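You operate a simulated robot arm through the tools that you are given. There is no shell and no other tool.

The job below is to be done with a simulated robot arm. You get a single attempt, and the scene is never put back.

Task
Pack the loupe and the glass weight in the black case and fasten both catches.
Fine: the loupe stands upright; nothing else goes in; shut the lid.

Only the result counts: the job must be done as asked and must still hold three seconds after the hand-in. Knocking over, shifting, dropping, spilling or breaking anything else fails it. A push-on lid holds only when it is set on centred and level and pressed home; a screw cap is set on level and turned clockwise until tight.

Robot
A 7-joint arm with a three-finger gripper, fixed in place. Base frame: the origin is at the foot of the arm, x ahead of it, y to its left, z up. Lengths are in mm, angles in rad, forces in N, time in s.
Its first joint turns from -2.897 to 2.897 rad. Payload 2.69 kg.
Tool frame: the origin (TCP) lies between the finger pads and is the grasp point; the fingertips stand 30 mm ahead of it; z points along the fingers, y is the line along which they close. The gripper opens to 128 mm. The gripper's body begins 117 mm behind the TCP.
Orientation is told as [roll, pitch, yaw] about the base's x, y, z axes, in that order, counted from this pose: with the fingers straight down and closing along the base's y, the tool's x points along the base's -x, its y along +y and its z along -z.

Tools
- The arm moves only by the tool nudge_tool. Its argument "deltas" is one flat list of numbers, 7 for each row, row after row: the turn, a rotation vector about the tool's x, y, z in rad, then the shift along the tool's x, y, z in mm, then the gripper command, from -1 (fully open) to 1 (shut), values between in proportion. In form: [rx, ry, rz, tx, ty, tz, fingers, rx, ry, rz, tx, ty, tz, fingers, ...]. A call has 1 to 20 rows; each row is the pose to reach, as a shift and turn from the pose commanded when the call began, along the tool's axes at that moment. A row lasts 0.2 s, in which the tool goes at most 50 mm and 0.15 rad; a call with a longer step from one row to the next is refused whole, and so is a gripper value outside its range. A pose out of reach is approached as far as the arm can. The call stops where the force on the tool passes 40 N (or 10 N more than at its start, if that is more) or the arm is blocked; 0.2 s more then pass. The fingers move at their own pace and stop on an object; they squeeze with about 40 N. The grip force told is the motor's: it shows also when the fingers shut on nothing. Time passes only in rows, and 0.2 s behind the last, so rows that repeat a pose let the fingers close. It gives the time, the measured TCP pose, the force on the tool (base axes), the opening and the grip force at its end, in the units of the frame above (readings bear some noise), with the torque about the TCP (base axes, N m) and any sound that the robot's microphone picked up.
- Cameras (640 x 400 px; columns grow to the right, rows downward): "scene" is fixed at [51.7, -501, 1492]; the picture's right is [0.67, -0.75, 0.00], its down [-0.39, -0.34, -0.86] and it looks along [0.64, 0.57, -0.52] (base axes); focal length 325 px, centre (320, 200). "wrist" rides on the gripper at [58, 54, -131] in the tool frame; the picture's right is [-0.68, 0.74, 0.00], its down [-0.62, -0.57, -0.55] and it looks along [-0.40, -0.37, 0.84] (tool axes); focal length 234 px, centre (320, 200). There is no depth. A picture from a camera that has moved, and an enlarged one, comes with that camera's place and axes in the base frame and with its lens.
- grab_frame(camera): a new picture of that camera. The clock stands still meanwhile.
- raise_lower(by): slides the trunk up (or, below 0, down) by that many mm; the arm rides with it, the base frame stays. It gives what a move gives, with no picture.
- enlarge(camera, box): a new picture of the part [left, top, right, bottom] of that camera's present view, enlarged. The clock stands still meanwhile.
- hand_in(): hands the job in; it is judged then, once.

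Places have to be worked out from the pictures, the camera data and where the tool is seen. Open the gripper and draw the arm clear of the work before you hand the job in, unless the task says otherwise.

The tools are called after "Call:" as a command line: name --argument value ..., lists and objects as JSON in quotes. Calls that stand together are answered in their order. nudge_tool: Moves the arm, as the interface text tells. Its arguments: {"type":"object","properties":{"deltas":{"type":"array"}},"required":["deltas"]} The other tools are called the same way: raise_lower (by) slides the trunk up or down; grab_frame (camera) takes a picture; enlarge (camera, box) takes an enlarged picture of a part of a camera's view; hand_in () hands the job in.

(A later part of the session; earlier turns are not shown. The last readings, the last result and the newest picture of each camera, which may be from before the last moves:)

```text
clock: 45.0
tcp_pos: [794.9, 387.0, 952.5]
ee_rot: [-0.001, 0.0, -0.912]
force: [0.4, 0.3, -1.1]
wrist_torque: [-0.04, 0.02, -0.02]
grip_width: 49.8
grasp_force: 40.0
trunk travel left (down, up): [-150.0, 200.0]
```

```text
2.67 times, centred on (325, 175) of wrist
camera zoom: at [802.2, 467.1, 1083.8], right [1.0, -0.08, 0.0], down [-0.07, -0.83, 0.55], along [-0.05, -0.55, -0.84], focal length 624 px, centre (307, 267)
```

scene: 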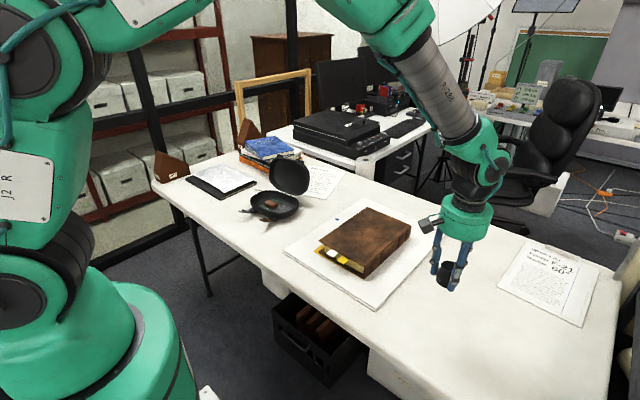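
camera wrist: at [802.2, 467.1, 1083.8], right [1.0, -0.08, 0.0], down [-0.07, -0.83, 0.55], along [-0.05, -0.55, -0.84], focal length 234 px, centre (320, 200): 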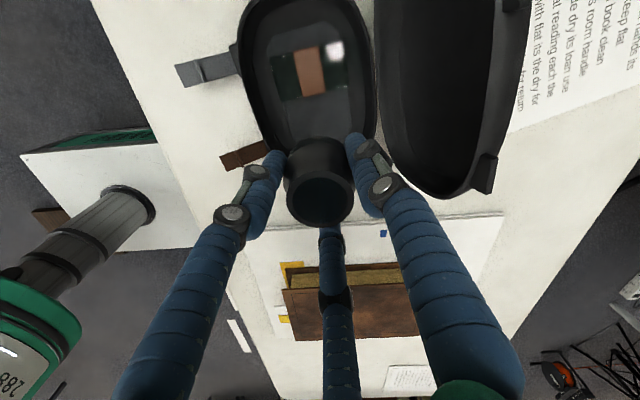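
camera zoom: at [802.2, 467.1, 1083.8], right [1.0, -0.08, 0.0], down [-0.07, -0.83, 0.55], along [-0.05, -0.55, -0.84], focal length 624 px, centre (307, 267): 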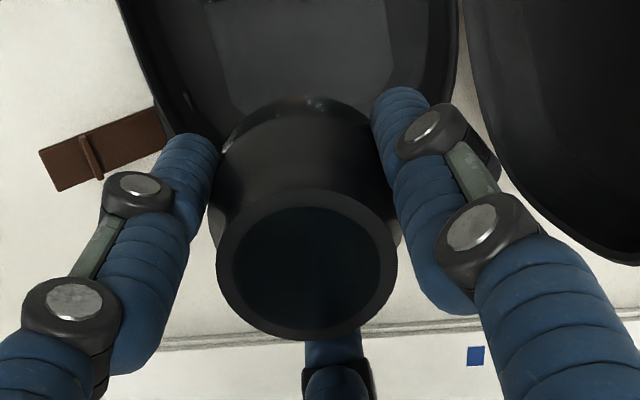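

Pad spans roughly x 748-841 at the loupe spot and the weight's near edge is at y about 417, so loupe centre (794,385.5) leaves clearance on both sides. I lower it to z 795 first.

Call:
nudge_tool --deltas '[0, 0, 0, -0.6, -1.6, 30, 0.5, 0, 0, 0, -0.6, -1.6, 65, 0.5, 0, 0, 0, -0.6, -1.6, 100, 0.5, 0, 0, 0, -0.6, -1.6, 130, 0.5, 0, 0, 0, -0.6, -1.6, 148, 0.5, 0, 0, 0, -0.6, -1.6, 157, 0.5, 0, 0, 0, -0.6, -1.6, 157, 0.5]'

Call:
enlarge --camera "wrist" --box '[210, 40, 430, 250]'

Call:
enlarge --camera "scene" --box '[236, 180, 316, 230]'

```text
clock: 46.6
tcp_pos: [793.6, 384.1, 797.5]
ee_rot: [0.0, 0.0, -0.912]
force: [1.0, -0.7, -0.9]
wrist_torque: [-0.02, 0.01, 0.0]
grip_width: 50.1
grasp_force: 40.0
trunk travel left (down, up): [-150.0, 200.0]
```

```text
1.90 times, centred on (320, 145) of wrist
camera zoom: at [800.1, 463.6, 926.5], right [1.0, -0.08, 0.0], down [-0.07, -0.83, 0.55], along [-0.05, -0.55, -0.84], focal length 446 px, centre (320, 305)
```

zoom: 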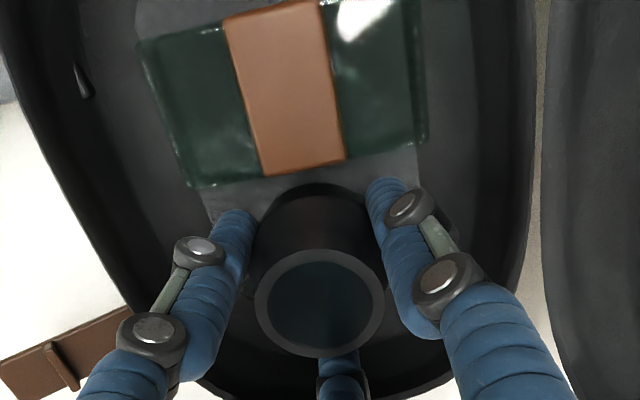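

```text
8.00 times, centred on (276, 205) of scene
camera zoom: at [51.7, -501.0, 1492.0], right [0.67, -0.75, 0.0], down [-0.39, -0.34, -0.86], along [0.64, 0.57, -0.52], focal length 2601 px, centre (672, 160)
```

zoom: 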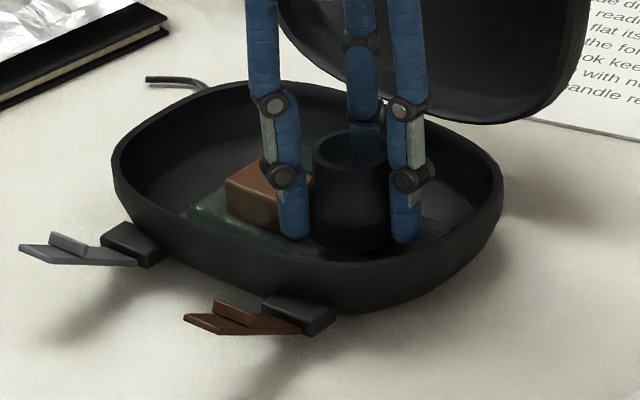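

Clear on all sides. I lower to about z 784 and then in 1 mm steps to contact.

Call:
nudge_tool --deltas '[0, 0, 0, 0, 0, 6, 0.5, 0, 0, 0, 0, 0, 11, 0.5, 0, 0, 0, 0, 0, 13.5, 0.5, 0, 0, 0, 0, 0, 14.5, 0.5, 0, 0, 0, 0, 0, 15.5, 0.5, 0, 0, 0, 0, 0, 15.5, 0.5]'

Call:
enlarge --camera "scene" --box '[236, 180, 316, 230]'

```text
clock: 48.0
tcp_pos: [791.9, 385.6, 779.5]
ee_rot: [0.001, 0.0, -0.913]
force: [0.9, 0.0, -0.4]
wrist_torque: [0.0, 0.01, 0.0]
grip_width: 50.2
grasp_force: 40.1
trunk travel left (down, up): [-150.0, 200.0]
```

```text
8.00 times, centred on (276, 205) of scene
camera zoom: at [51.7, -501.0, 1492.0], right [0.67, -0.75, 0.0], down [-0.39, -0.34, -0.86], along [0.64, 0.57, -0.52], focal length 2601 px, centre (672, 160)
```

zoom: 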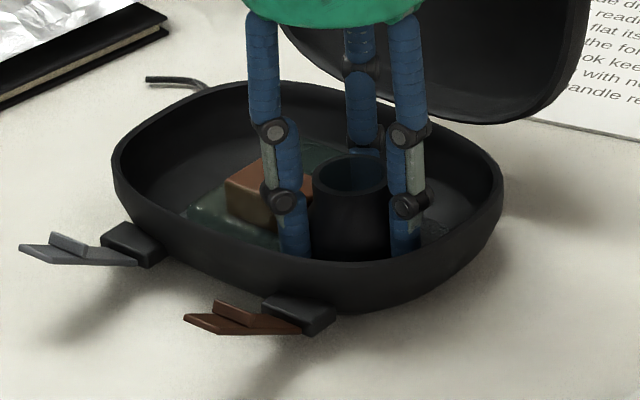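

Not yet resting. I continue down 1 mm at a time.

Call:
nudge_tool --deltas '[0, 0, 0, 0, 0, 0.7, 0.5, 0, 0, 0, 0, 0, 1.5, 0.5, 0, 0, 0, 0, 0, 1.5, 0.5]'

```text
clock: 48.8
tcp_pos: [792.0, 384.9, 780.2]
ee_rot: [0.0, 0.001, -0.911]
force: [-0.1, -1.1, 2.2]
wrist_torque: [0.0, -0.03, -0.02]
grip_width: 50.2
grasp_force: 40.0
trunk travel left (down, up): [-150.0, 200.0]
```

The loupe touches the floor (about +3 N). I open the jaws a little (to about 60 mm) and rise straight up.

Call:
nudge_tool --deltas '[0, 0, 0, 0, 0, 0, 0.2, 0, 0, 0, 0, 0, 0, 0.12, 0, 0, 0, 0, 0, 0, 0.06, 0, 0, 0, 0, 0, 0, 0.06, 0, 0, 0, 0, 0, -5, 0.06, 0, 0, 0, 0, 0, -15, 0.06, 0, 0, 0, 0, 0, -30, 0.06, 0, 0, 0, 0, 0, -60, 0.06, 0, 0, 0, 0, 0, -100, 0.06, 0, 0, 0, 0, 0, -140, 0.06, 0, 0, 0, 0, 0, -140, 0.06]'

Call:
grab_frame --camera "wrist"

Call:
enlarge --camera "scene" --box '[236, 180, 316, 230]'

```text
clock: 51.2
tcp_pos: [793.2, 386.2, 920.9]
ee_rot: [0.0, -0.001, -0.911]
force: [-1.6, 0.7, 1.1]
wrist_torque: [0.01, -0.04, -0.01]
grip_width: 60.2
grasp_force: 0.1
trunk travel left (down, up): [-150.0, 200.0]
```

```text
taken
camera wrist: at [799.9, 465.1, 1052.2], right [1.0, -0.08, 0.0], down [-0.07, -0.83, 0.55], along [-0.05, -0.55, -0.84], focal length 234 px, centre (320, 200)
```

wrist: 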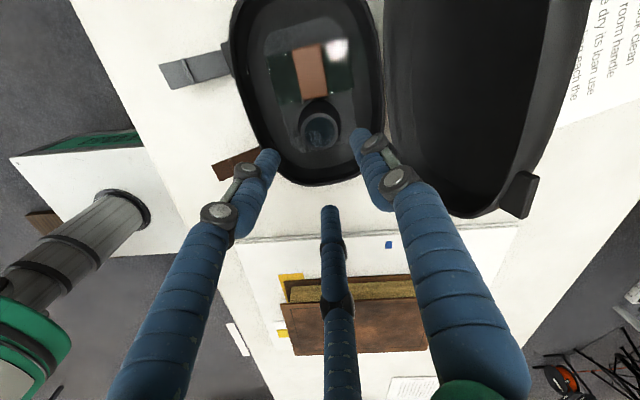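

```text
8.00 times, centred on (276, 205) of scene
camera zoom: at [51.7, -501.0, 1492.0], right [0.67, -0.75, 0.0], down [-0.39, -0.34, -0.86], along [0.64, 0.57, -0.52], focal length 2601 px, centre (672, 160)
```

zoom: 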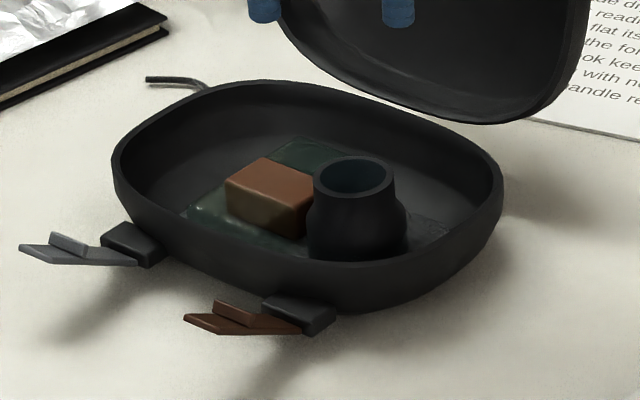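

Both items are in, loupe upright. Next the lid: I raise the tool, turn to yaw 0.646 (so one jaw can hook behind the lid, two in front) and go to about (880,425,1060) to look at the lid from above.

Call:
nudge_tool --deltas '[0, 0, -0.13, 0, 0, -45, 0.06, 0, 0, -0.26, 0, 0, -90, 0.06, 0, 0, -0.39, 0, 0, -139, 0.0, 0, 0, -0.52, -2.5, 10.3, -139, -0.3, 0, 0, -0.65, -5, 20.5, -139, -0.6, 0, 0, -0.78, -7.5, 30.8, -139, -1, 0, 0, -0.91, -10, 41.1, -139, -1, 0, 0, -1.04, -12.5, 51.3, -139, -1, 0, 0, -1.17, -15, 61.6, -139, -1, 0, 0, -1.3, -17.5, 71.9, -139, -1, 0, 0, -1.43, -20, 82.1, -139, -1, 0, 0, -1.557, -22.5, 92.4, -139, -1, 0, 0, -1.557, -22.5, 92.4, -139, -1]'

Call:
grab_frame --camera "wrist"

Call:
grab_frame --camera "scene"

```text
clock: 54.0
tcp_pos: [878.8, 424.6, 1056.9]
ee_rot: [0.001, -0.001, 0.647]
force: [0.3, -0.5, -0.3]
wrist_torque: [-0.04, 0.0, 0.01]
grip_width: 128.2
grasp_force: 0.1
trunk travel left (down, up): [-150.0, 200.0]
```

```text
taken
camera wrist: at [800.2, 432.0, 1188.6], right [0.1, 1.0, 0.0], down [0.83, -0.08, 0.55], along [0.55, -0.05, -0.84], focal length 234 px, centre (320, 200)
```

wrist: 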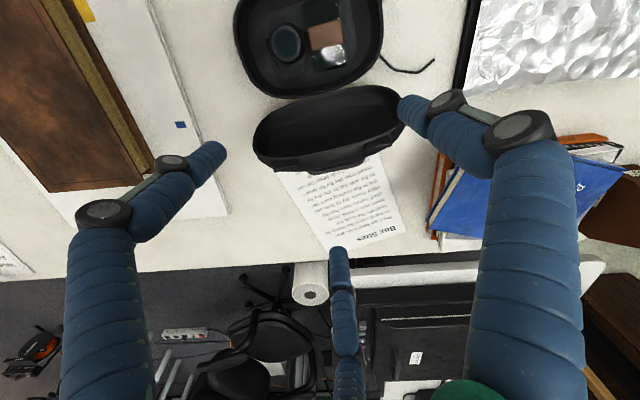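

```text
taken
```

scene: 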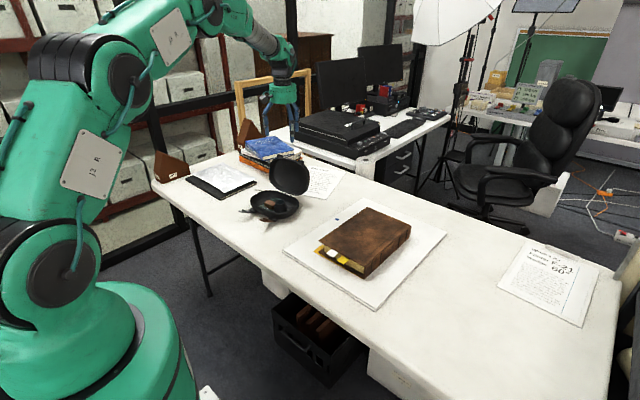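

Reach is fine here. I enlarge the lid from above to find its top wall depth and back edge.

Call:
enlarge --camera "wrist" --box '[240, 70, 410, 185]'

Call:
enlarge --camera "scene" --box '[256, 150, 320, 200]'

Call:
enlarge --camera "wrist" --box '[225, 0, 395, 110]'

```text
3.48 times, centred on (325, 128) of wrist
camera zoom: at [800.2, 432.0, 1188.6], right [0.1, 1.0, 0.0], down [0.83, -0.08, 0.55], along [0.55, -0.05, -0.84], focal length 814 px, centre (303, 452)
```

zoom: 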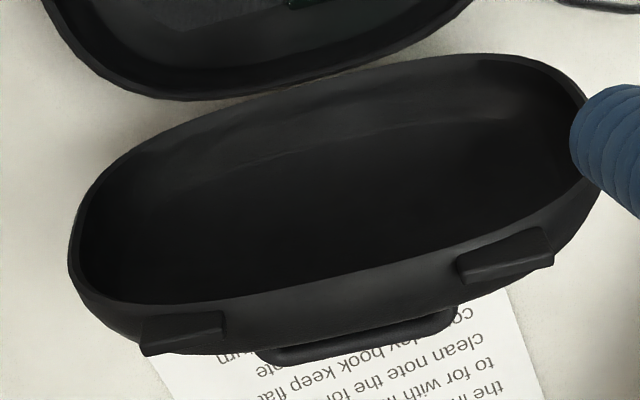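

```text
8.00 times, centred on (288, 175) of scene
camera zoom: at [51.7, -501.0, 1492.0], right [0.67, -0.75, 0.0], down [-0.39, -0.34, -0.86], along [0.64, 0.57, -0.52], focal length 2601 px, centre (576, 400)
```

zoom: 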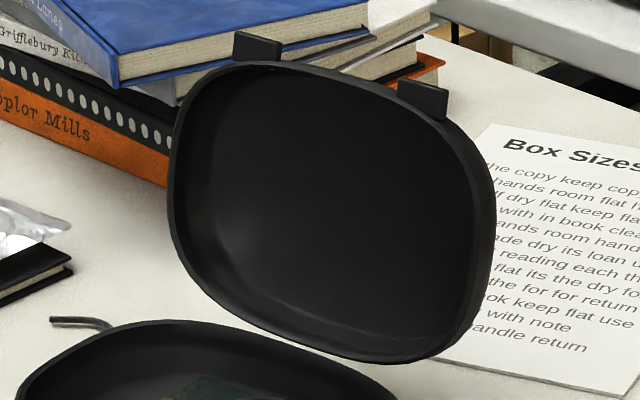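

```text
3.64 times, centred on (310, 55) of wrist
camera zoom: at [800.2, 432.0, 1188.6], right [0.1, 1.0, 0.0], down [0.83, -0.08, 0.55], along [0.55, -0.05, -0.84], focal length 852 px, centre (356, 727)
```

zoom: 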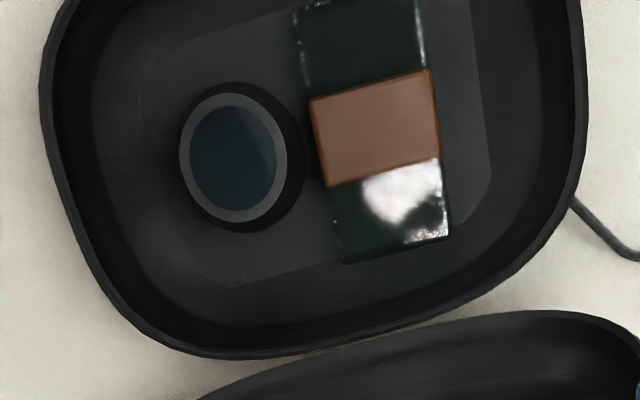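

There is a carrying handle on the lid's outside. To see behind the lid before hooking it, I turn the tool to yaw about -1.75 at this height so the camera looks from above/behind.

Call:
nudge_tool --deltas '[0, 0, 0.14, 0, 0, -5, -1, 0, 0, 0.28, 0, 0, -10, -1, 0, 0, 0.42, 0, 0, -15, -1, 0, 0, 0.56, 0, 0, -20, -1, 0, 0, 0.7, 0, 0, -20, -1, 0, 0, 0.84, 0, 0, -20, -1, 0, 0, 0.98, 0, 0, -20, -1, 0, 0, 1.12, 0, 0, -20, -1, 0, 0, 1.26, 0, 0, -20, -1, 0, 0, 1.4, 0, 0, -20, -1, 0, 0, 1.54, 0, 0, -20, -1, 0, 0, 1.68, 0, 0, -20, -1, 0, 0, 1.82, 0, 0, -20, -1, 0, 0, 1.96, 0, 0, -20, -1, 0, 0, 2.1, 0, 0, -20, -1, 0, 0, 2.24, 0, 0, -20, -1, 0, 0, 2.4, 0, 0, -20, -1, 0, 0, 2.4, 0, 0, -20, -1]'

Call:
grab_frame --camera "wrist"

```text
refused: row 17 steps farther than a row can; nothing moved
```

```text
taken
camera wrist: at [800.2, 432.0, 1188.6], right [0.1, 1.0, 0.0], down [0.83, -0.08, 0.55], along [0.55, -0.05, -0.84], focal length 234 px, centre (320, 200)
```

wrist: 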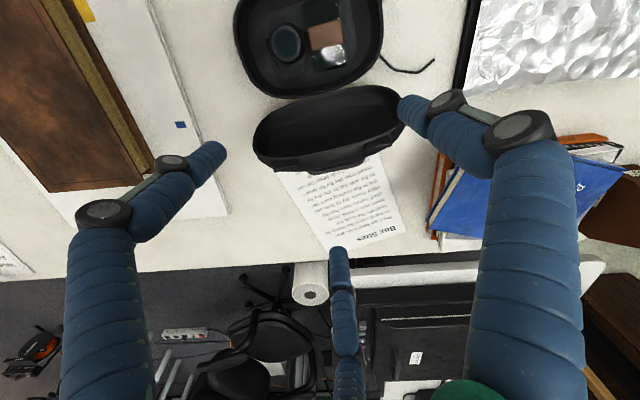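

The last step was 0.16 rad, too long; I resend with 0.14 steps.

Call:
nudge_tool --deltas '[0, 0, 0.14, 0, 0, -5, -1, 0, 0, 0.28, 0, 0, -10, -1, 0, 0, 0.42, 0, 0, -15, -1, 0, 0, 0.56, 0, 0, -20, -1, 0, 0, 0.7, 0, 0, -20, -1, 0, 0, 0.84, 0, 0, -20, -1, 0, 0, 0.98, 0, 0, -20, -1, 0, 0, 1.12, 0, 0, -20, -1, 0, 0, 1.26, 0, 0, -20, -1, 0, 0, 1.4, 0, 0, -20, -1, 0, 0, 1.54, 0, 0, -20, -1, 0, 0, 1.68, 0, 0, -20, -1, 0, 0, 1.82, 0, 0, -20, -1, 0, 0, 1.96, 0, 0, -20, -1, 0, 0, 2.1, 0, 0, -20, -1, 0, 0, 2.24, 0, 0, -20, -1, 0, 0, 2.38, 0, 0, -20, -1, 0, 0, 2.38, 0, 0, -20, -1]'

Call:
grab_frame --camera "wrist"

```text
clock: 57.8
tcp_pos: [879.9, 423.3, 1078.1]
ee_rot: [-0.001, 0.0, -1.735]
force: [1.5, -1.1, -0.7]
wrist_torque: [-0.01, 0.01, 0.01]
grip_width: 128.2
grasp_force: 0.0
trunk travel left (down, up): [-150.0, 200.0]
```

```text
taken
camera wrist: at [942.8, 472.6, 1208.9], right [0.62, -0.79, 0.0], down [-0.66, -0.51, 0.55], along [-0.43, -0.34, -0.84], focal length 234 px, centre (320, 200)
```

wrist: 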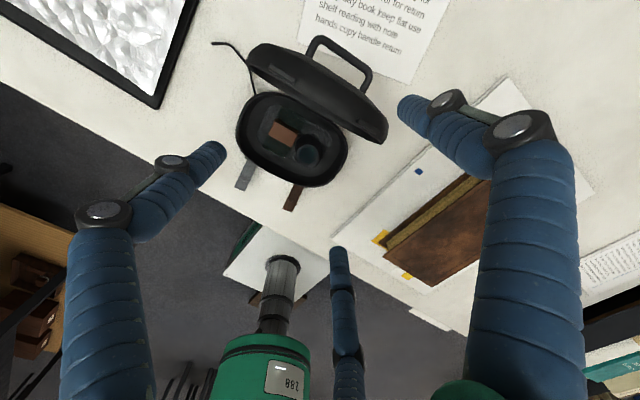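

The handle and the lid's back are visible now; I enlarge.

Call:
enlarge --camera "wrist" --box '[230, 25, 400, 150]'

Call:
enlarge --camera "wrist" --box '[225, 80, 360, 215]'

```text
3.20 times, centred on (315, 88) of wrist
camera zoom: at [942.8, 472.6, 1208.9], right [0.62, -0.79, 0.0], down [-0.66, -0.51, 0.55], along [-0.43, -0.34, -0.84], focal length 749 px, centre (336, 560)
```

zoom: 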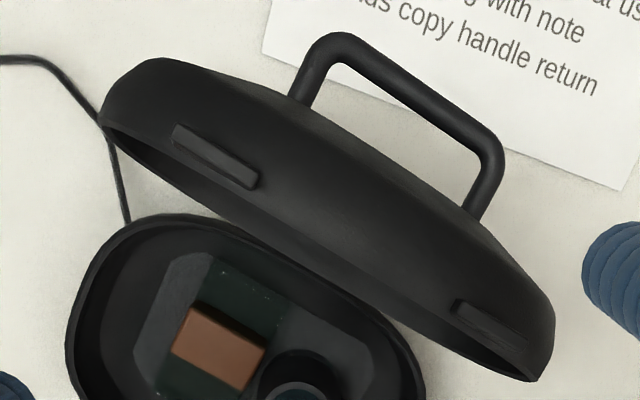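

```text
2.96 times, centred on (292, 148) of wrist
camera zoom: at [942.8, 472.6, 1208.9], right [0.62, -0.79, 0.0], down [-0.66, -0.51, 0.55], along [-0.43, -0.34, -0.84], focal length 694 px, centre (402, 356)
```

zoom: 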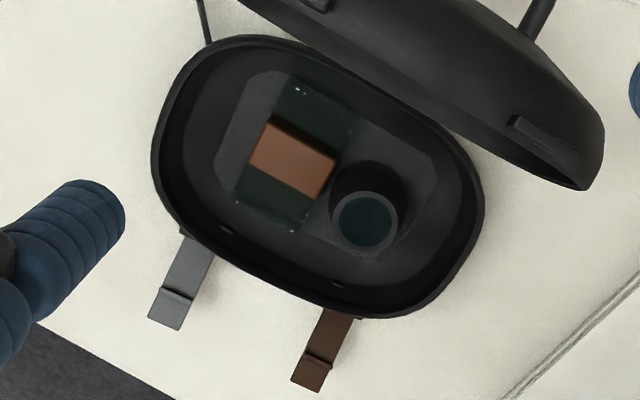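

The lid carries a U-shaped handle behind it (bar near (954,443,865), beyond vertical reach), so I'll push the lid's top from behind with the single jaw while the two other jaws stay in front to catch it. First I turn back to yaw 0.66.

Call:
nudge_tool --deltas '[0, 0, -0.141, 0, 0, 0, -1, 0, 0, -0.282, 0, 0, 0, -1, 0, 0, -0.423, 0, 0, 0, -1, 0, 0, -0.564, 0, 0, 0, -1, 0, 0, -0.705, 0, 0, 0, -1, 0, 0, -0.846, 0, 0, 0, -1, 0, 0, -0.987, 0, 0, 0, -1, 0, 0, -1.128, 0, 0, 0, -1, 0, 0, -1.269, 0, 0, 0, -1, 0, 0, -1.41, 0, 0, 0, -1, 0, 0, -1.551, 0, 0, 0, -1, 0, 0, -1.692, 0, 0, 0, -1, 0, 0, -1.833, 0, 0, 0, -1, 0, 0, -1.974, 0, 0, 0, -1, 0, 0, -2.115, 0, 0, 0, -1, 0, 0, -2.256, 0, 0, 0, -1, 0, 0, -2.397, 0, 0, 0, -1, 0, 0, -2.397, 0, 0, 30, -1, 0, 0, -2.397, 0, 0, 60, -1, 0, 0, -2.397, 0, 0, 95, -1]'

Call:
grab_frame --camera "wrist"

Call:
enlarge --camera "scene" --box '[240, 120, 336, 200]'

```text
clock: 62.0
tcp_pos: [876.5, 421.7, 983.4]
ee_rot: [0.0, 0.001, 0.663]
force: [-0.1, 0.7, 0.6]
wrist_torque: [-0.05, 0.01, 0.01]
grip_width: 128.0
grasp_force: 0.1
trunk travel left (down, up): [-150.0, 200.0]
```

```text
taken
camera wrist: at [798.9, 428.5, 1113.7], right [0.08, 1.0, 0.0], down [0.83, -0.07, 0.55], along [0.55, -0.04, -0.84], focal length 234 px, centre (320, 200)
```

wrist: 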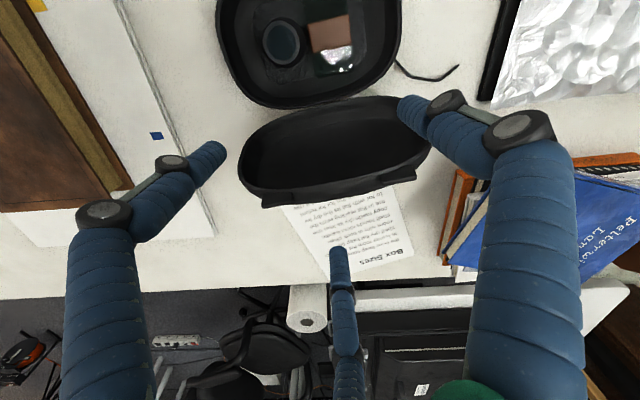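

```text
5.00 times, centred on (288, 160) of scene
camera zoom: at [51.7, -501.0, 1492.0], right [0.67, -0.75, 0.0], down [-0.39, -0.34, -0.86], along [0.64, 0.57, -0.52], focal length 1625 px, centre (480, 400)
```

zoom: 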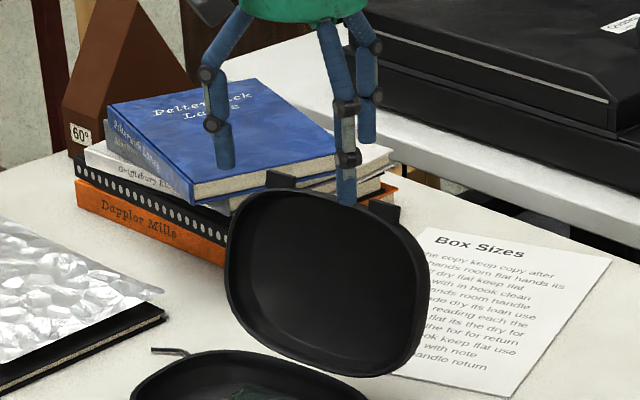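

The rear jaw (inner face x about 940) will pass behind the lid's top edge (x about 925) and above the handle bar. I descend straight to z 922.

Call:
nudge_tool --deltas '[0, 0, 0, 0, 0, 20, -1, 0, 0, 0, 0, 0, 40, -1, 0, 0, 0, 0, 0, 55, -1, 0, 0, 0, 0, 0, 62, -1]'

Call:
grab_frame --camera "wrist"

Call:
enlarge --camera "scene" --box '[240, 120, 336, 200]'

```text
clock: 63.0
tcp_pos: [878.6, 421.4, 921.9]
ee_rot: [-0.002, -0.001, 0.664]
force: [0.5, -0.3, 0.2]
wrist_torque: [-0.02, 0.0, 0.0]
grip_width: 127.9
grasp_force: 0.0
trunk travel left (down, up): [-150.0, 200.0]
```

```text
taken
camera wrist: at [800.9, 429.1, 1053.0], right [0.08, 1.0, 0.0], down [0.83, -0.07, 0.55], along [0.55, -0.04, -0.84], focal length 234 px, centre (320, 200)
```

wrist: 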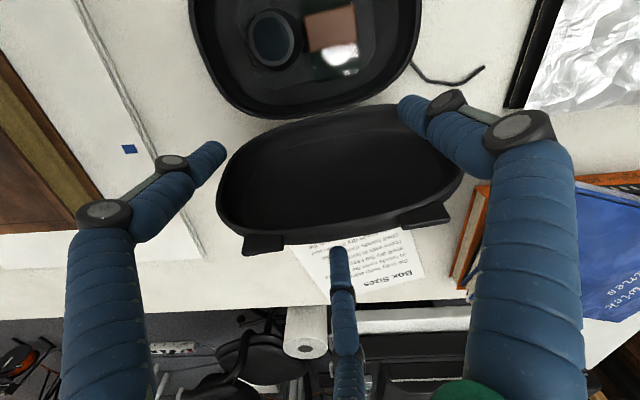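

```text
5.00 times, centred on (288, 160) of scene
camera zoom: at [51.7, -501.0, 1492.0], right [0.67, -0.75, 0.0], down [-0.39, -0.34, -0.86], along [0.64, 0.57, -0.52], focal length 1625 px, centre (480, 400)
```

zoom: 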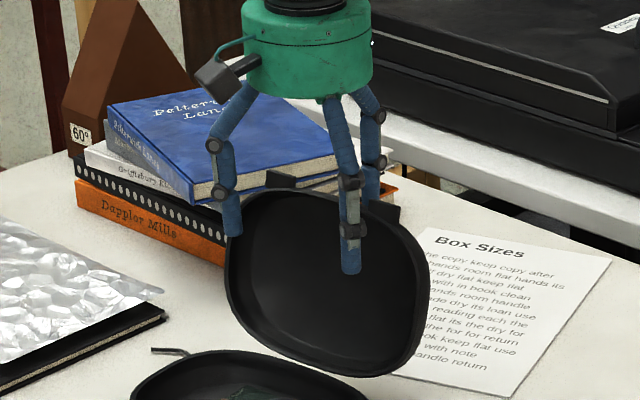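

The rear jaw is behind the lid, the other two in front, no contact. I start pulling toward -x' slowly (30 mm in small steps).

Call:
nudge_tool --deltas '[0, 0, 0, 4.3, 2.5, 0, -1, 0, 0, 0, 8.6, 5.1, 0, -1, 0, 0, 0, 12.9, 7.6, 0, -1, 0, 0, 0, 17.2, 10.2, 0, -1, 0, 0, 0, 21.5, 12.7, 0, -1, 0, 0, 0, 25.8, 15.2, 0, -1]'

Call:
grab_frame --camera "wrist"

Call:
enlarge --camera "scene" --box '[230, 120, 342, 230]'

```text
clock: 64.4
tcp_pos: [850.3, 419.1, 925.2]
ee_rot: [-0.001, -0.004, 0.664]
force: [7.0, -2.9, 16.0]
wrist_torque: [0.25, -1.14, -0.04]
grip_width: 128.3
grasp_force: 0.3
trunk travel left (down, up): [-150.0, 200.0]
```

```text
taken
camera wrist: at [771.7, 426.3, 1055.7], right [0.08, 1.0, 0.0], down [0.83, -0.07, 0.55], along [0.55, -0.04, -0.83], focal length 234 px, centre (320, 200)
```

wrist: 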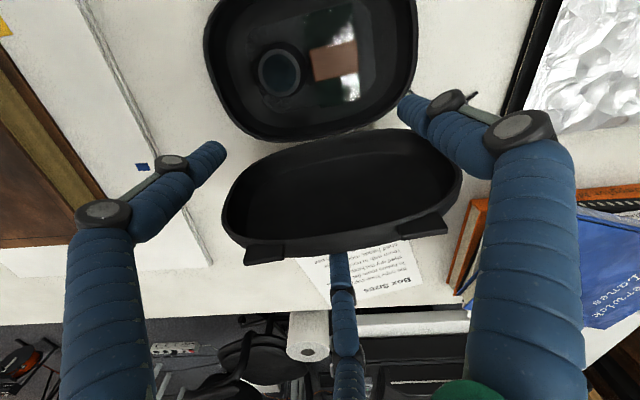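

```text
3.64 times, centred on (286, 175) of scene
camera zoom: at [51.7, -501.0, 1492.0], right [0.67, -0.75, 0.0], down [-0.39, -0.34, -0.86], along [0.64, 0.57, -0.52], focal length 1182 px, centre (444, 291)
```

zoom: 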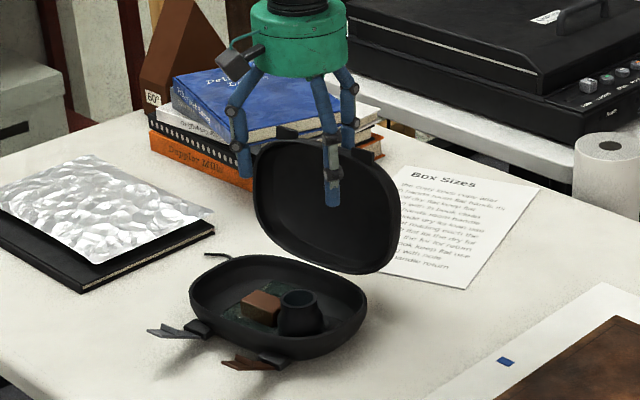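

The jaw tip is pressing on the lid's rounded top (16 N up), not behind it. I back off to where I was and check whether the case moved.

Call:
nudge_tool --deltas '[0, 0, 0, 0, 0, -3, -1, 0, 0, 0, -8.6, -5.1, -6, -1, 0, 0, 0, -17.2, -10.2, -6, -1, 0, 0, 0, -25.8, -15.2, -4, -1, 0, 0, 0, -27, -16, 0, -1]'

Call:
enlarge --camera "scene" --box '[236, 180, 316, 230]'

Call:
enlarge --camera "scene" --box '[256, 150, 320, 200]'

Call:
grab_frame --camera "wrist"

```text
clock: 65.6
tcp_pos: [881.8, 422.4, 919.6]
ee_rot: [0.0, 0.0, 0.662]
force: [1.4, 0.1, 0.4]
wrist_torque: [-0.01, -0.01, -0.02]
grip_width: 127.9
grasp_force: 0.1
trunk travel left (down, up): [-150.0, 200.0]
```

```text
8.00 times, centred on (276, 205) of scene
camera zoom: at [51.7, -501.0, 1492.0], right [0.67, -0.75, 0.0], down [-0.39, -0.34, -0.86], along [0.64, 0.57, -0.52], focal length 2601 px, centre (672, 160)
```

zoom: 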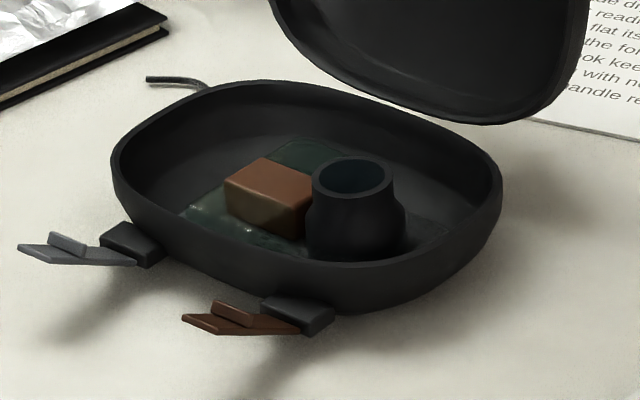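

```text
8.00 times, centred on (288, 175) of scene
camera zoom: at [51.7, -501.0, 1492.0], right [0.67, -0.75, 0.0], down [-0.39, -0.34, -0.86], along [0.64, 0.57, -0.52], focal length 2601 px, centre (576, 400)
```

zoom: 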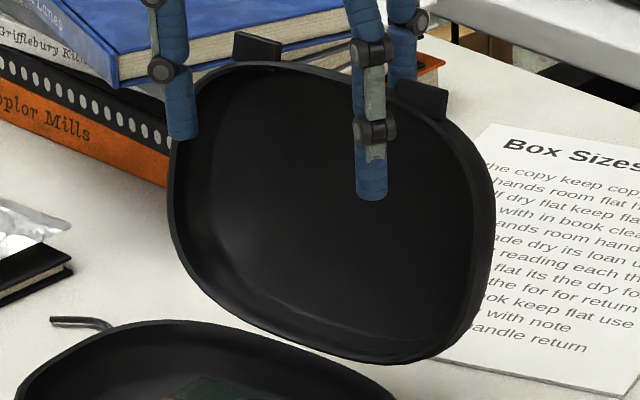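

```text
taken
camera wrist: at [802.6, 429.7, 1051.4], right [0.08, 1.0, 0.0], down [0.83, -0.07, 0.55], along [0.55, -0.04, -0.84], focal length 234 px, centre (320, 200)
```

wrist: 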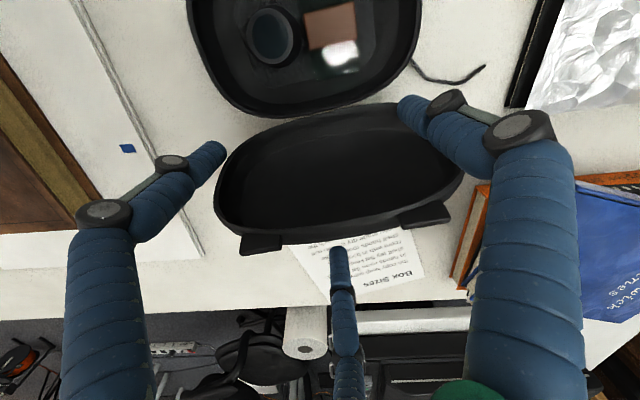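

The lid did swing a little before the handle bar rose into the jaw tip. I move the jaw to the -y side of the handle (y about 375), going up first and then down to z 903.

Call:
nudge_tool --deltas '[0, 0, 0, 0, 0, -30, -1, 0, 0, 0, 0, 0, -50, -1, 0, 0, 0, 12, -15, -50, -1, 0, 0, 0, 24, -30, -50, -1, 0, 0, 0, 36.9, -44, -50, -1, 0, 0, 0, 36.9, -44, -20, -1, 0, 0, 0, 36.9, -44, 5, -1, 0, 0, 0, 36.9, -44, 16, -1, 0, 0, 0, 36.9, -44, 16, -1]'

Call:
grab_frame --camera "wrist"

Call:
enlarge --camera "scene" --box '[240, 120, 336, 200]'

```text
clock: 67.6
tcp_pos: [877.7, 365.1, 905.6]
ee_rot: [-0.001, 0.002, 0.664]
force: [0.1, 0.4, -0.2]
wrist_torque: [0.01, 0.01, -0.01]
grip_width: 128.0
grasp_force: 0.0
trunk travel left (down, up): [-150.0, 200.0]
```

```text
taken
camera wrist: at [799.3, 371.9, 1035.9], right [0.08, 1.0, 0.0], down [0.83, -0.07, 0.55], along [0.55, -0.04, -0.84], focal length 234 px, centre (320, 200)
```

wrist: 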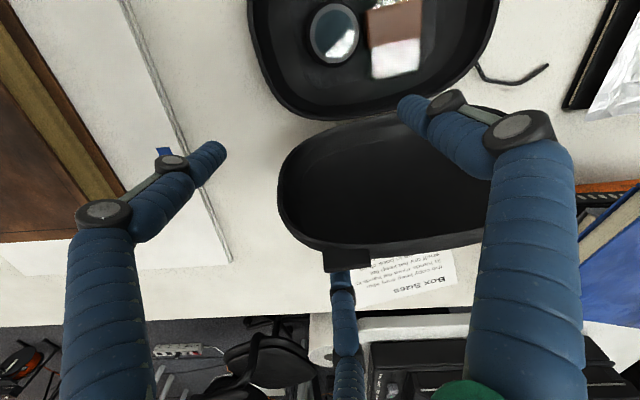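

```text
5.00 times, centred on (288, 160) of scene
camera zoom: at [51.7, -501.0, 1492.0], right [0.67, -0.75, 0.0], down [-0.39, -0.34, -0.86], along [0.64, 0.57, -0.52], focal length 1625 px, centre (480, 400)
```

zoom: 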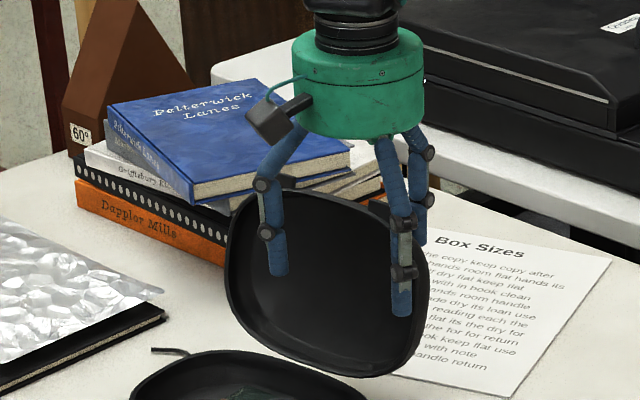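

The rear jaw is now behind the lid beside the handle. I pull toward -x' again in 5 mm steps for 30 mm.

Call:
nudge_tool --deltas '[0, 0, 0, 4.3, 2.5, 0, -1, 0, 0, 0, 8.6, 5.1, 0, -1, 0, 0, 0, 12.9, 7.6, 0, -1, 0, 0, 0, 17.2, 10.2, 0, -1, 0, 0, 0, 21.5, 12.7, 0, -1, 0, 0, 0, 25.8, 15.2, 0, -1]'

Call:
grab_frame --camera "wrist"

Call:
enlarge --camera "scene" --box '[230, 120, 342, 230]'

```text
clock: 69.0
tcp_pos: [848.7, 363.3, 905.0]
ee_rot: [-0.001, 0.001, 0.663]
force: [1.3, 0.0, 0.0]
wrist_torque: [-0.03, -0.04, 0.0]
grip_width: 128.1
grasp_force: 0.0
trunk travel left (down, up): [-150.0, 200.0]
```

```text
taken
camera wrist: at [769.9, 368.8, 1035.8], right [0.08, 1.0, 0.0], down [0.83, -0.07, 0.55], along [0.55, -0.04, -0.84], focal length 234 px, centre (320, 200)
```

wrist: 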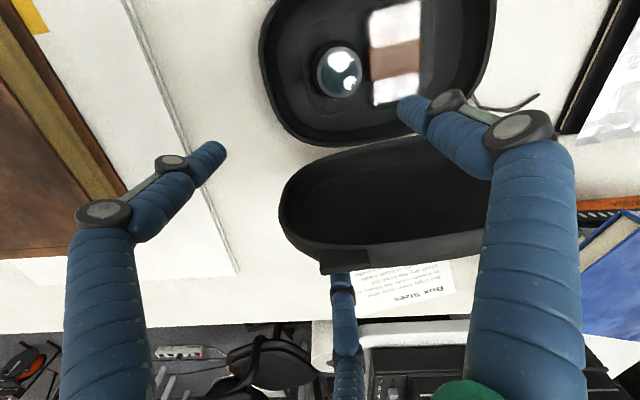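

```text
3.64 times, centred on (286, 175) of scene
camera zoom: at [51.7, -501.0, 1492.0], right [0.67, -0.75, 0.0], down [-0.39, -0.34, -0.86], along [0.64, 0.57, -0.52], focal length 1182 px, centre (444, 291)
```

zoom: 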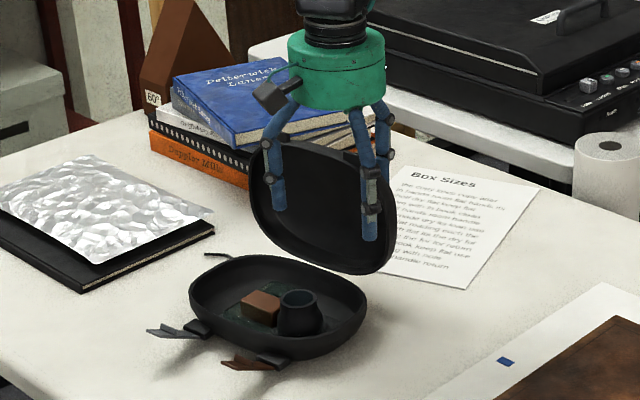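

The lid is swinging forward with only 1.3 N. I continue another 25 mm.

Call:
nudge_tool --deltas '[0, 0, 0, 4.3, 2.5, 0, -1, 0, 0, 0, 8.6, 5.1, 0, -1, 0, 0, 0, 12.9, 7.6, 0, -1, 0, 0, 0, 17.2, 10.2, 0, -1, 0, 0, 0, 21.5, 12.7, 0, -1]'

Call:
grab_frame --camera "wrist"

Call:
enlarge --camera "scene" --box '[230, 120, 342, 230]'

```text
clock: 70.2
tcp_pos: [824.0, 358.0, 905.0]
ee_rot: [0.0, 0.001, 0.663]
force: [-0.1, -0.3, 0.3]
wrist_torque: [0.02, 0.01, 0.04]
grip_width: 128.0
grasp_force: 0.0
trunk travel left (down, up): [-150.0, 200.0]
```

```text
taken
camera wrist: at [745.5, 365.2, 1035.8], right [0.08, 1.0, 0.0], down [0.83, -0.07, 0.55], along [0.55, -0.04, -0.84], focal length 234 px, centre (320, 200)
```

wrist: 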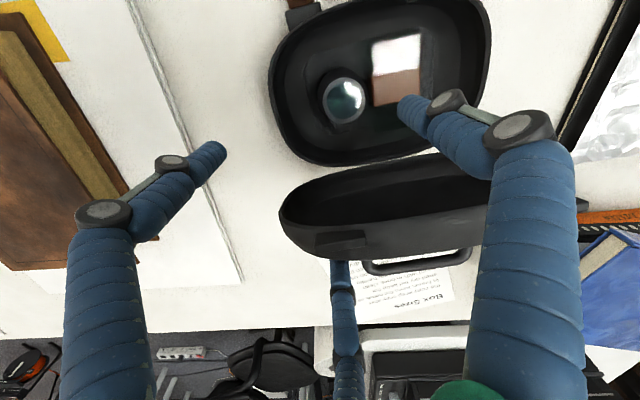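

```text
3.64 times, centred on (286, 175) of scene
camera zoom: at [51.7, -501.0, 1492.0], right [0.67, -0.75, 0.0], down [-0.39, -0.34, -0.86], along [0.64, 0.57, -0.52], focal length 1182 px, centre (444, 291)
```

zoom: 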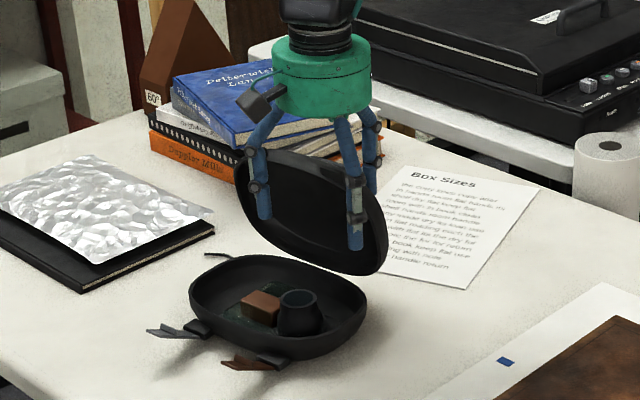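

The lid is about upright, near its balance point. I advance in small steps and watch it tip onto the front jaws.

Call:
nudge_tool --deltas '[0, 0, 0, 2.6, 1.5, 0, -1, 0, 0, 0, 5.2, 3.0, 0, -1, 0, 0, 0, 7.7, 4.6, 0, -1, 0, 0, 0, 10.3, 6.1, 0, -1]'

Call:
grab_frame --camera "wrist"

Call:
enlarge --camera "scene" --box '[230, 120, 342, 230]'

```text
clock: 71.2
tcp_pos: [812.0, 356.2, 905.4]
ee_rot: [0.0, 0.0, 0.663]
force: [0.1, -0.3, -0.1]
wrist_torque: [0.04, 0.04, 0.0]
grip_width: 128.0
grasp_force: 0.0
trunk travel left (down, up): [-150.0, 200.0]
```

```text
taken
camera wrist: at [734.0, 363.9, 1036.6], right [0.08, 1.0, 0.0], down [0.83, -0.07, 0.55], along [0.55, -0.04, -0.84], focal length 234 px, centre (320, 200)
```

wrist: 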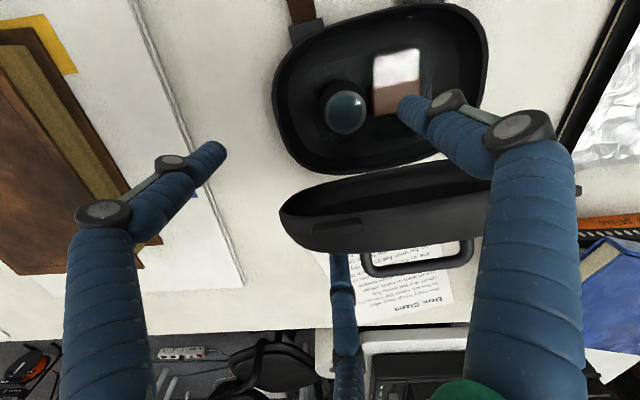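

```text
3.64 times, centred on (286, 175) of scene
camera zoom: at [51.7, -501.0, 1492.0], right [0.67, -0.75, 0.0], down [-0.39, -0.34, -0.86], along [0.64, 0.57, -0.52], focal length 1182 px, centre (444, 291)
```

zoom: 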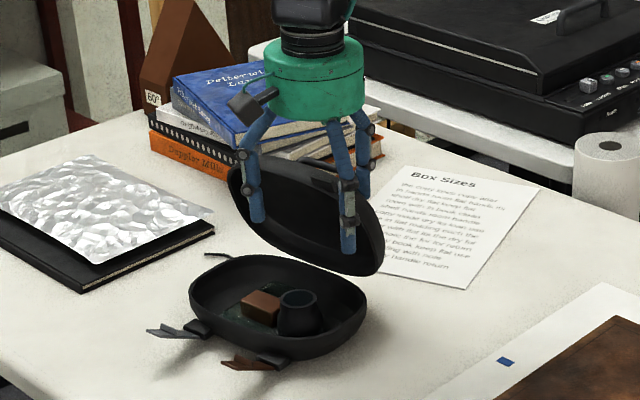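

The lid follows the jaw without falling (the hinge seems to hold it). I continue pushing 25 mm more.

Call:
nudge_tool --deltas '[0, 0, 0, 4.3, 2.5, 0, -1, 0, 0, 0, 8.6, 5.1, 0, -1, 0, 0, 0, 12.9, 7.6, 0, -1, 0, 0, 0, 17.2, 10.2, 0, -1, 0, 0, 0, 21.5, 12.7, 0, -1, 0, 0, 0, 21.5, 12.7, 0, -1]'

Call:
grab_frame --camera "wrist"

Call:
enlarge --camera "scene" --box '[230, 120, 342, 230]'

```text
clock: 72.6
tcp_pos: [788.8, 354.7, 905.2]
ee_rot: [0.001, 0.0, 0.663]
force: [0.4, -0.5, -0.6]
wrist_torque: [-0.01, 0.01, 0.0]
grip_width: 128.2
grasp_force: 0.0
trunk travel left (down, up): [-150.0, 200.0]
```

```text
taken
camera wrist: at [709.5, 361.7, 1036.1], right [0.08, 1.0, 0.0], down [0.83, -0.07, 0.55], along [0.55, -0.04, -0.84], focal length 234 px, centre (320, 200)
```

wrist: 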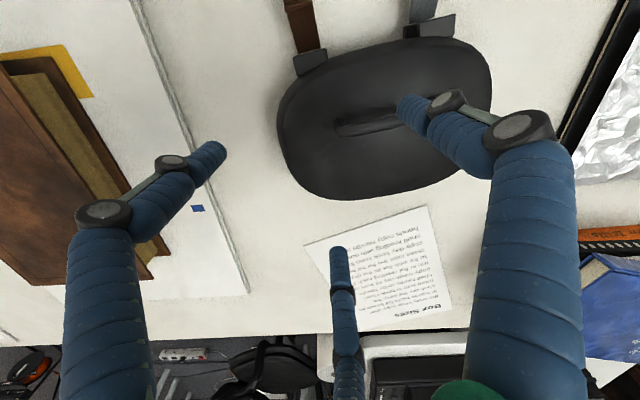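

```text
3.64 times, centred on (286, 175) of scene
camera zoom: at [51.7, -501.0, 1492.0], right [0.67, -0.75, 0.0], down [-0.39, -0.34, -0.86], along [0.64, 0.57, -0.52], focal length 1182 px, centre (444, 291)
```

zoom: 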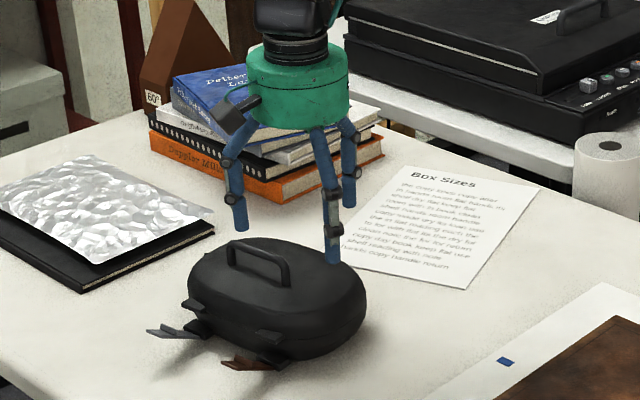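

The lid has swung shut. I look closely at the closed case and the catches.

Call:
enlarge --camera "scene" --box '[236, 175, 332, 235]'

Call:
enlarge --camera "scene" --box '[262, 200, 318, 235]'

Call:
enlarge --camera "wrist" --box '[260, 0, 500, 210]'

```text
6.67 times, centred on (284, 205) of scene
camera zoom: at [51.7, -501.0, 1492.0], right [0.67, -0.75, 0.0], down [-0.39, -0.34, -0.86], along [0.64, 0.57, -0.52], focal length 2167 px, centre (560, 167)
```

zoom: 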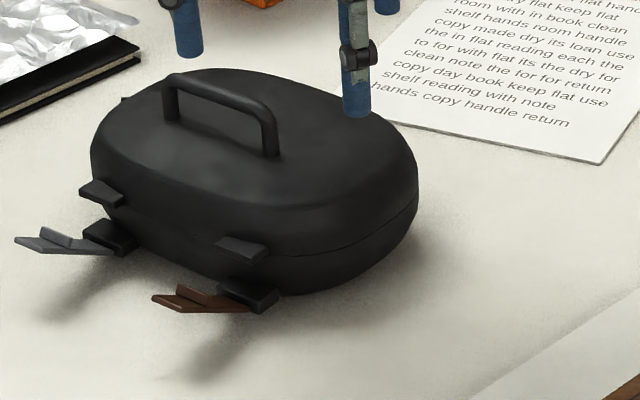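

```text
11.43 times, centred on (290, 218) of scene
camera zoom: at [51.7, -501.0, 1492.0], right [0.67, -0.75, 0.0], down [-0.39, -0.34, -0.86], along [0.64, 0.57, -0.52], focal length 3715 px, centre (663, 0)
```

zoom: 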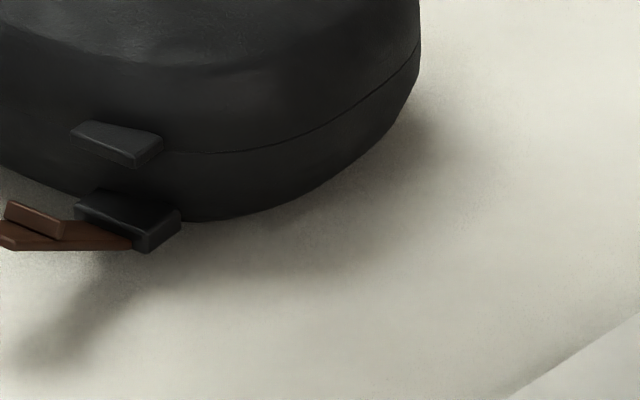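

```text
1.90 times, centred on (380, 105) of wrist
camera zoom: at [709.5, 361.7, 1036.1], right [0.08, 1.0, 0.0], down [0.83, -0.07, 0.55], along [0.55, -0.04, -0.84], focal length 446 px, centre (206, 381)
```

zoom: 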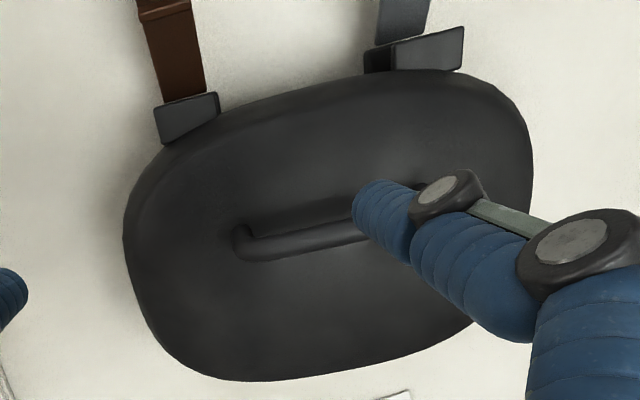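

The lid is shut with only a thin seam. For the catches I first rise and move in front of the case, to about (650,400,950), to see the flaps and tabs well.

Call:
nudge_tool --deltas '[0, 0, 0, 0, 0, -45, -1, 0, 0, 0, 16, 24, -45, -0.5, 0, 0, 0, 33, 48, -45, 0, 0, 0, 0, 49, 73, -45, 0.5, 0, 0, 0, 65, 97, -45, 1, 0, 0, 0, 81.8, 121, -45, 1, 0, 0, 0, 81.8, 121, -45, 1]'

Call:
grab_frame --camera "wrist"

Call:
enlarge --camera "scene" --box '[230, 175, 310, 225]'

```text
clock: 74.2
tcp_pos: [646.8, 400.1, 950.4]
ee_rot: [0.0, 0.0, 0.664]
force: [-0.2, -0.5, -0.2]
wrist_torque: [-0.02, -0.03, -0.02]
grip_width: 1.9
grasp_force: 31.0
trunk travel left (down, up): [-150.0, 200.0]
```

```text
taken
camera wrist: at [568.8, 406.8, 1081.4], right [0.08, 1.0, 0.0], down [0.83, -0.07, 0.55], along [0.55, -0.04, -0.84], focal length 234 px, centre (320, 200)
```

wrist: 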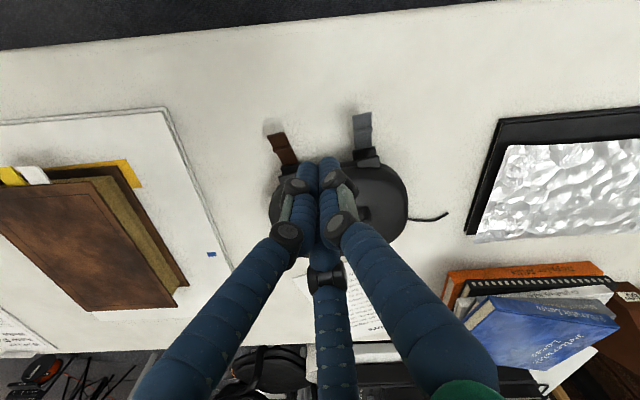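

```text
8.00 times, centred on (270, 200) of scene
camera zoom: at [51.7, -501.0, 1492.0], right [0.67, -0.75, 0.0], down [-0.39, -0.34, -0.86], along [0.64, 0.57, -0.52], focal length 2601 px, centre (720, 200)
```

zoom: 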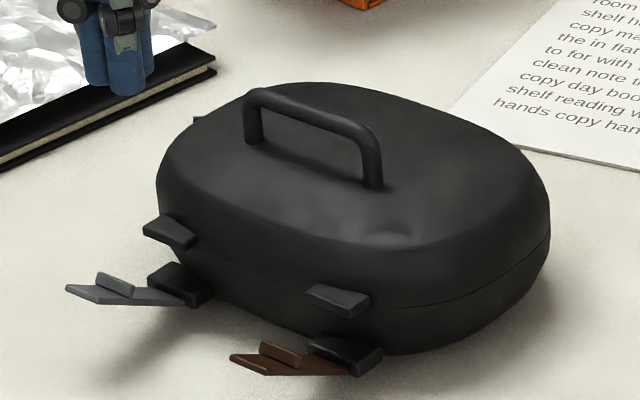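

Call:
enlarge --camera "wrist" --box '[250, 100, 410, 220]'

Call:
enlarge --camera "wrist" --box '[255, 105, 315, 165]'

Call:
enlarge --camera "wrist" --box '[335, 105, 395, 165]'

Call:
enlarge --camera "scene" --box '[252, 205, 284, 225]'

```text
3.33 times, centred on (330, 160) of wrist
camera zoom: at [568.8, 406.8, 1081.4], right [0.08, 1.0, 0.0], down [0.83, -0.07, 0.55], along [0.55, -0.04, -0.84], focal length 781 px, centre (287, 333)
```

zoom: 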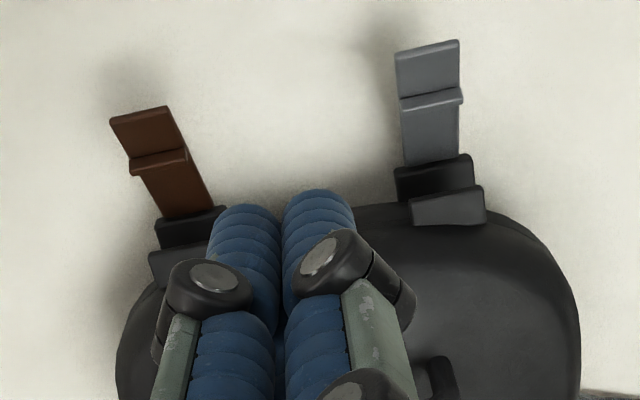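

```text
6.67 times, centred on (285, 135) of wrist
camera zoom: at [568.8, 406.8, 1081.4], right [0.08, 1.0, 0.0], down [0.83, -0.07, 0.55], along [0.55, -0.04, -0.84], focal length 1561 px, centre (553, 633)
```

zoom: 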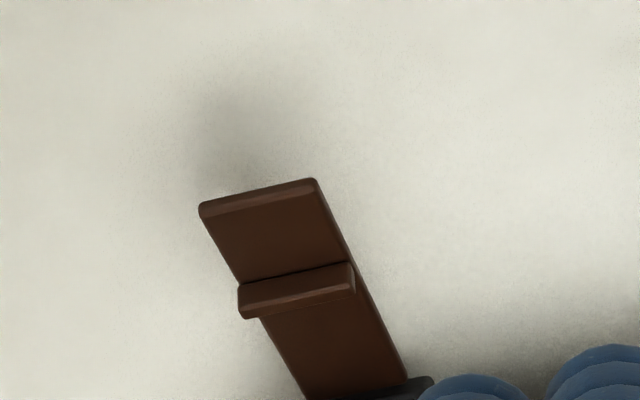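

```text
6.67 times, centred on (365, 135) of wrist
camera zoom: at [568.8, 406.8, 1081.4], right [0.08, 1.0, 0.0], down [0.83, -0.07, 0.55], along [0.55, -0.04, -0.84], focal length 1561 px, centre (20, 633)
```

zoom: 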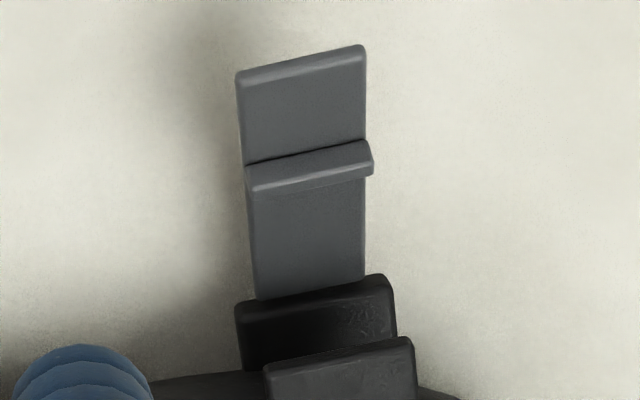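

```text
16.00 times, centred on (268, 215) of scene
camera zoom: at [51.7, -501.0, 1492.0], right [0.67, -0.75, 0.0], down [-0.39, -0.34, -0.86], along [0.64, 0.57, -0.52], focal length 5201 px, centre (1152, -40)
```

zoom: 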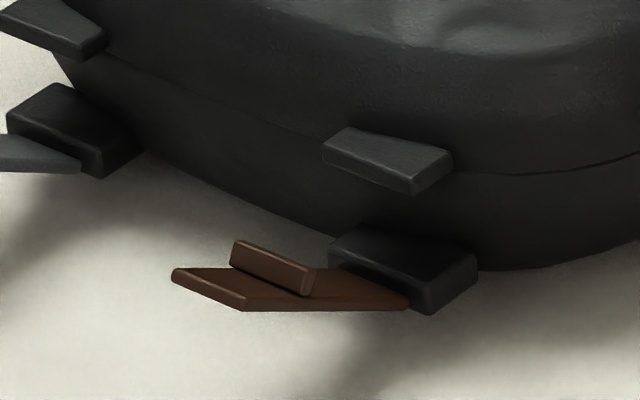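

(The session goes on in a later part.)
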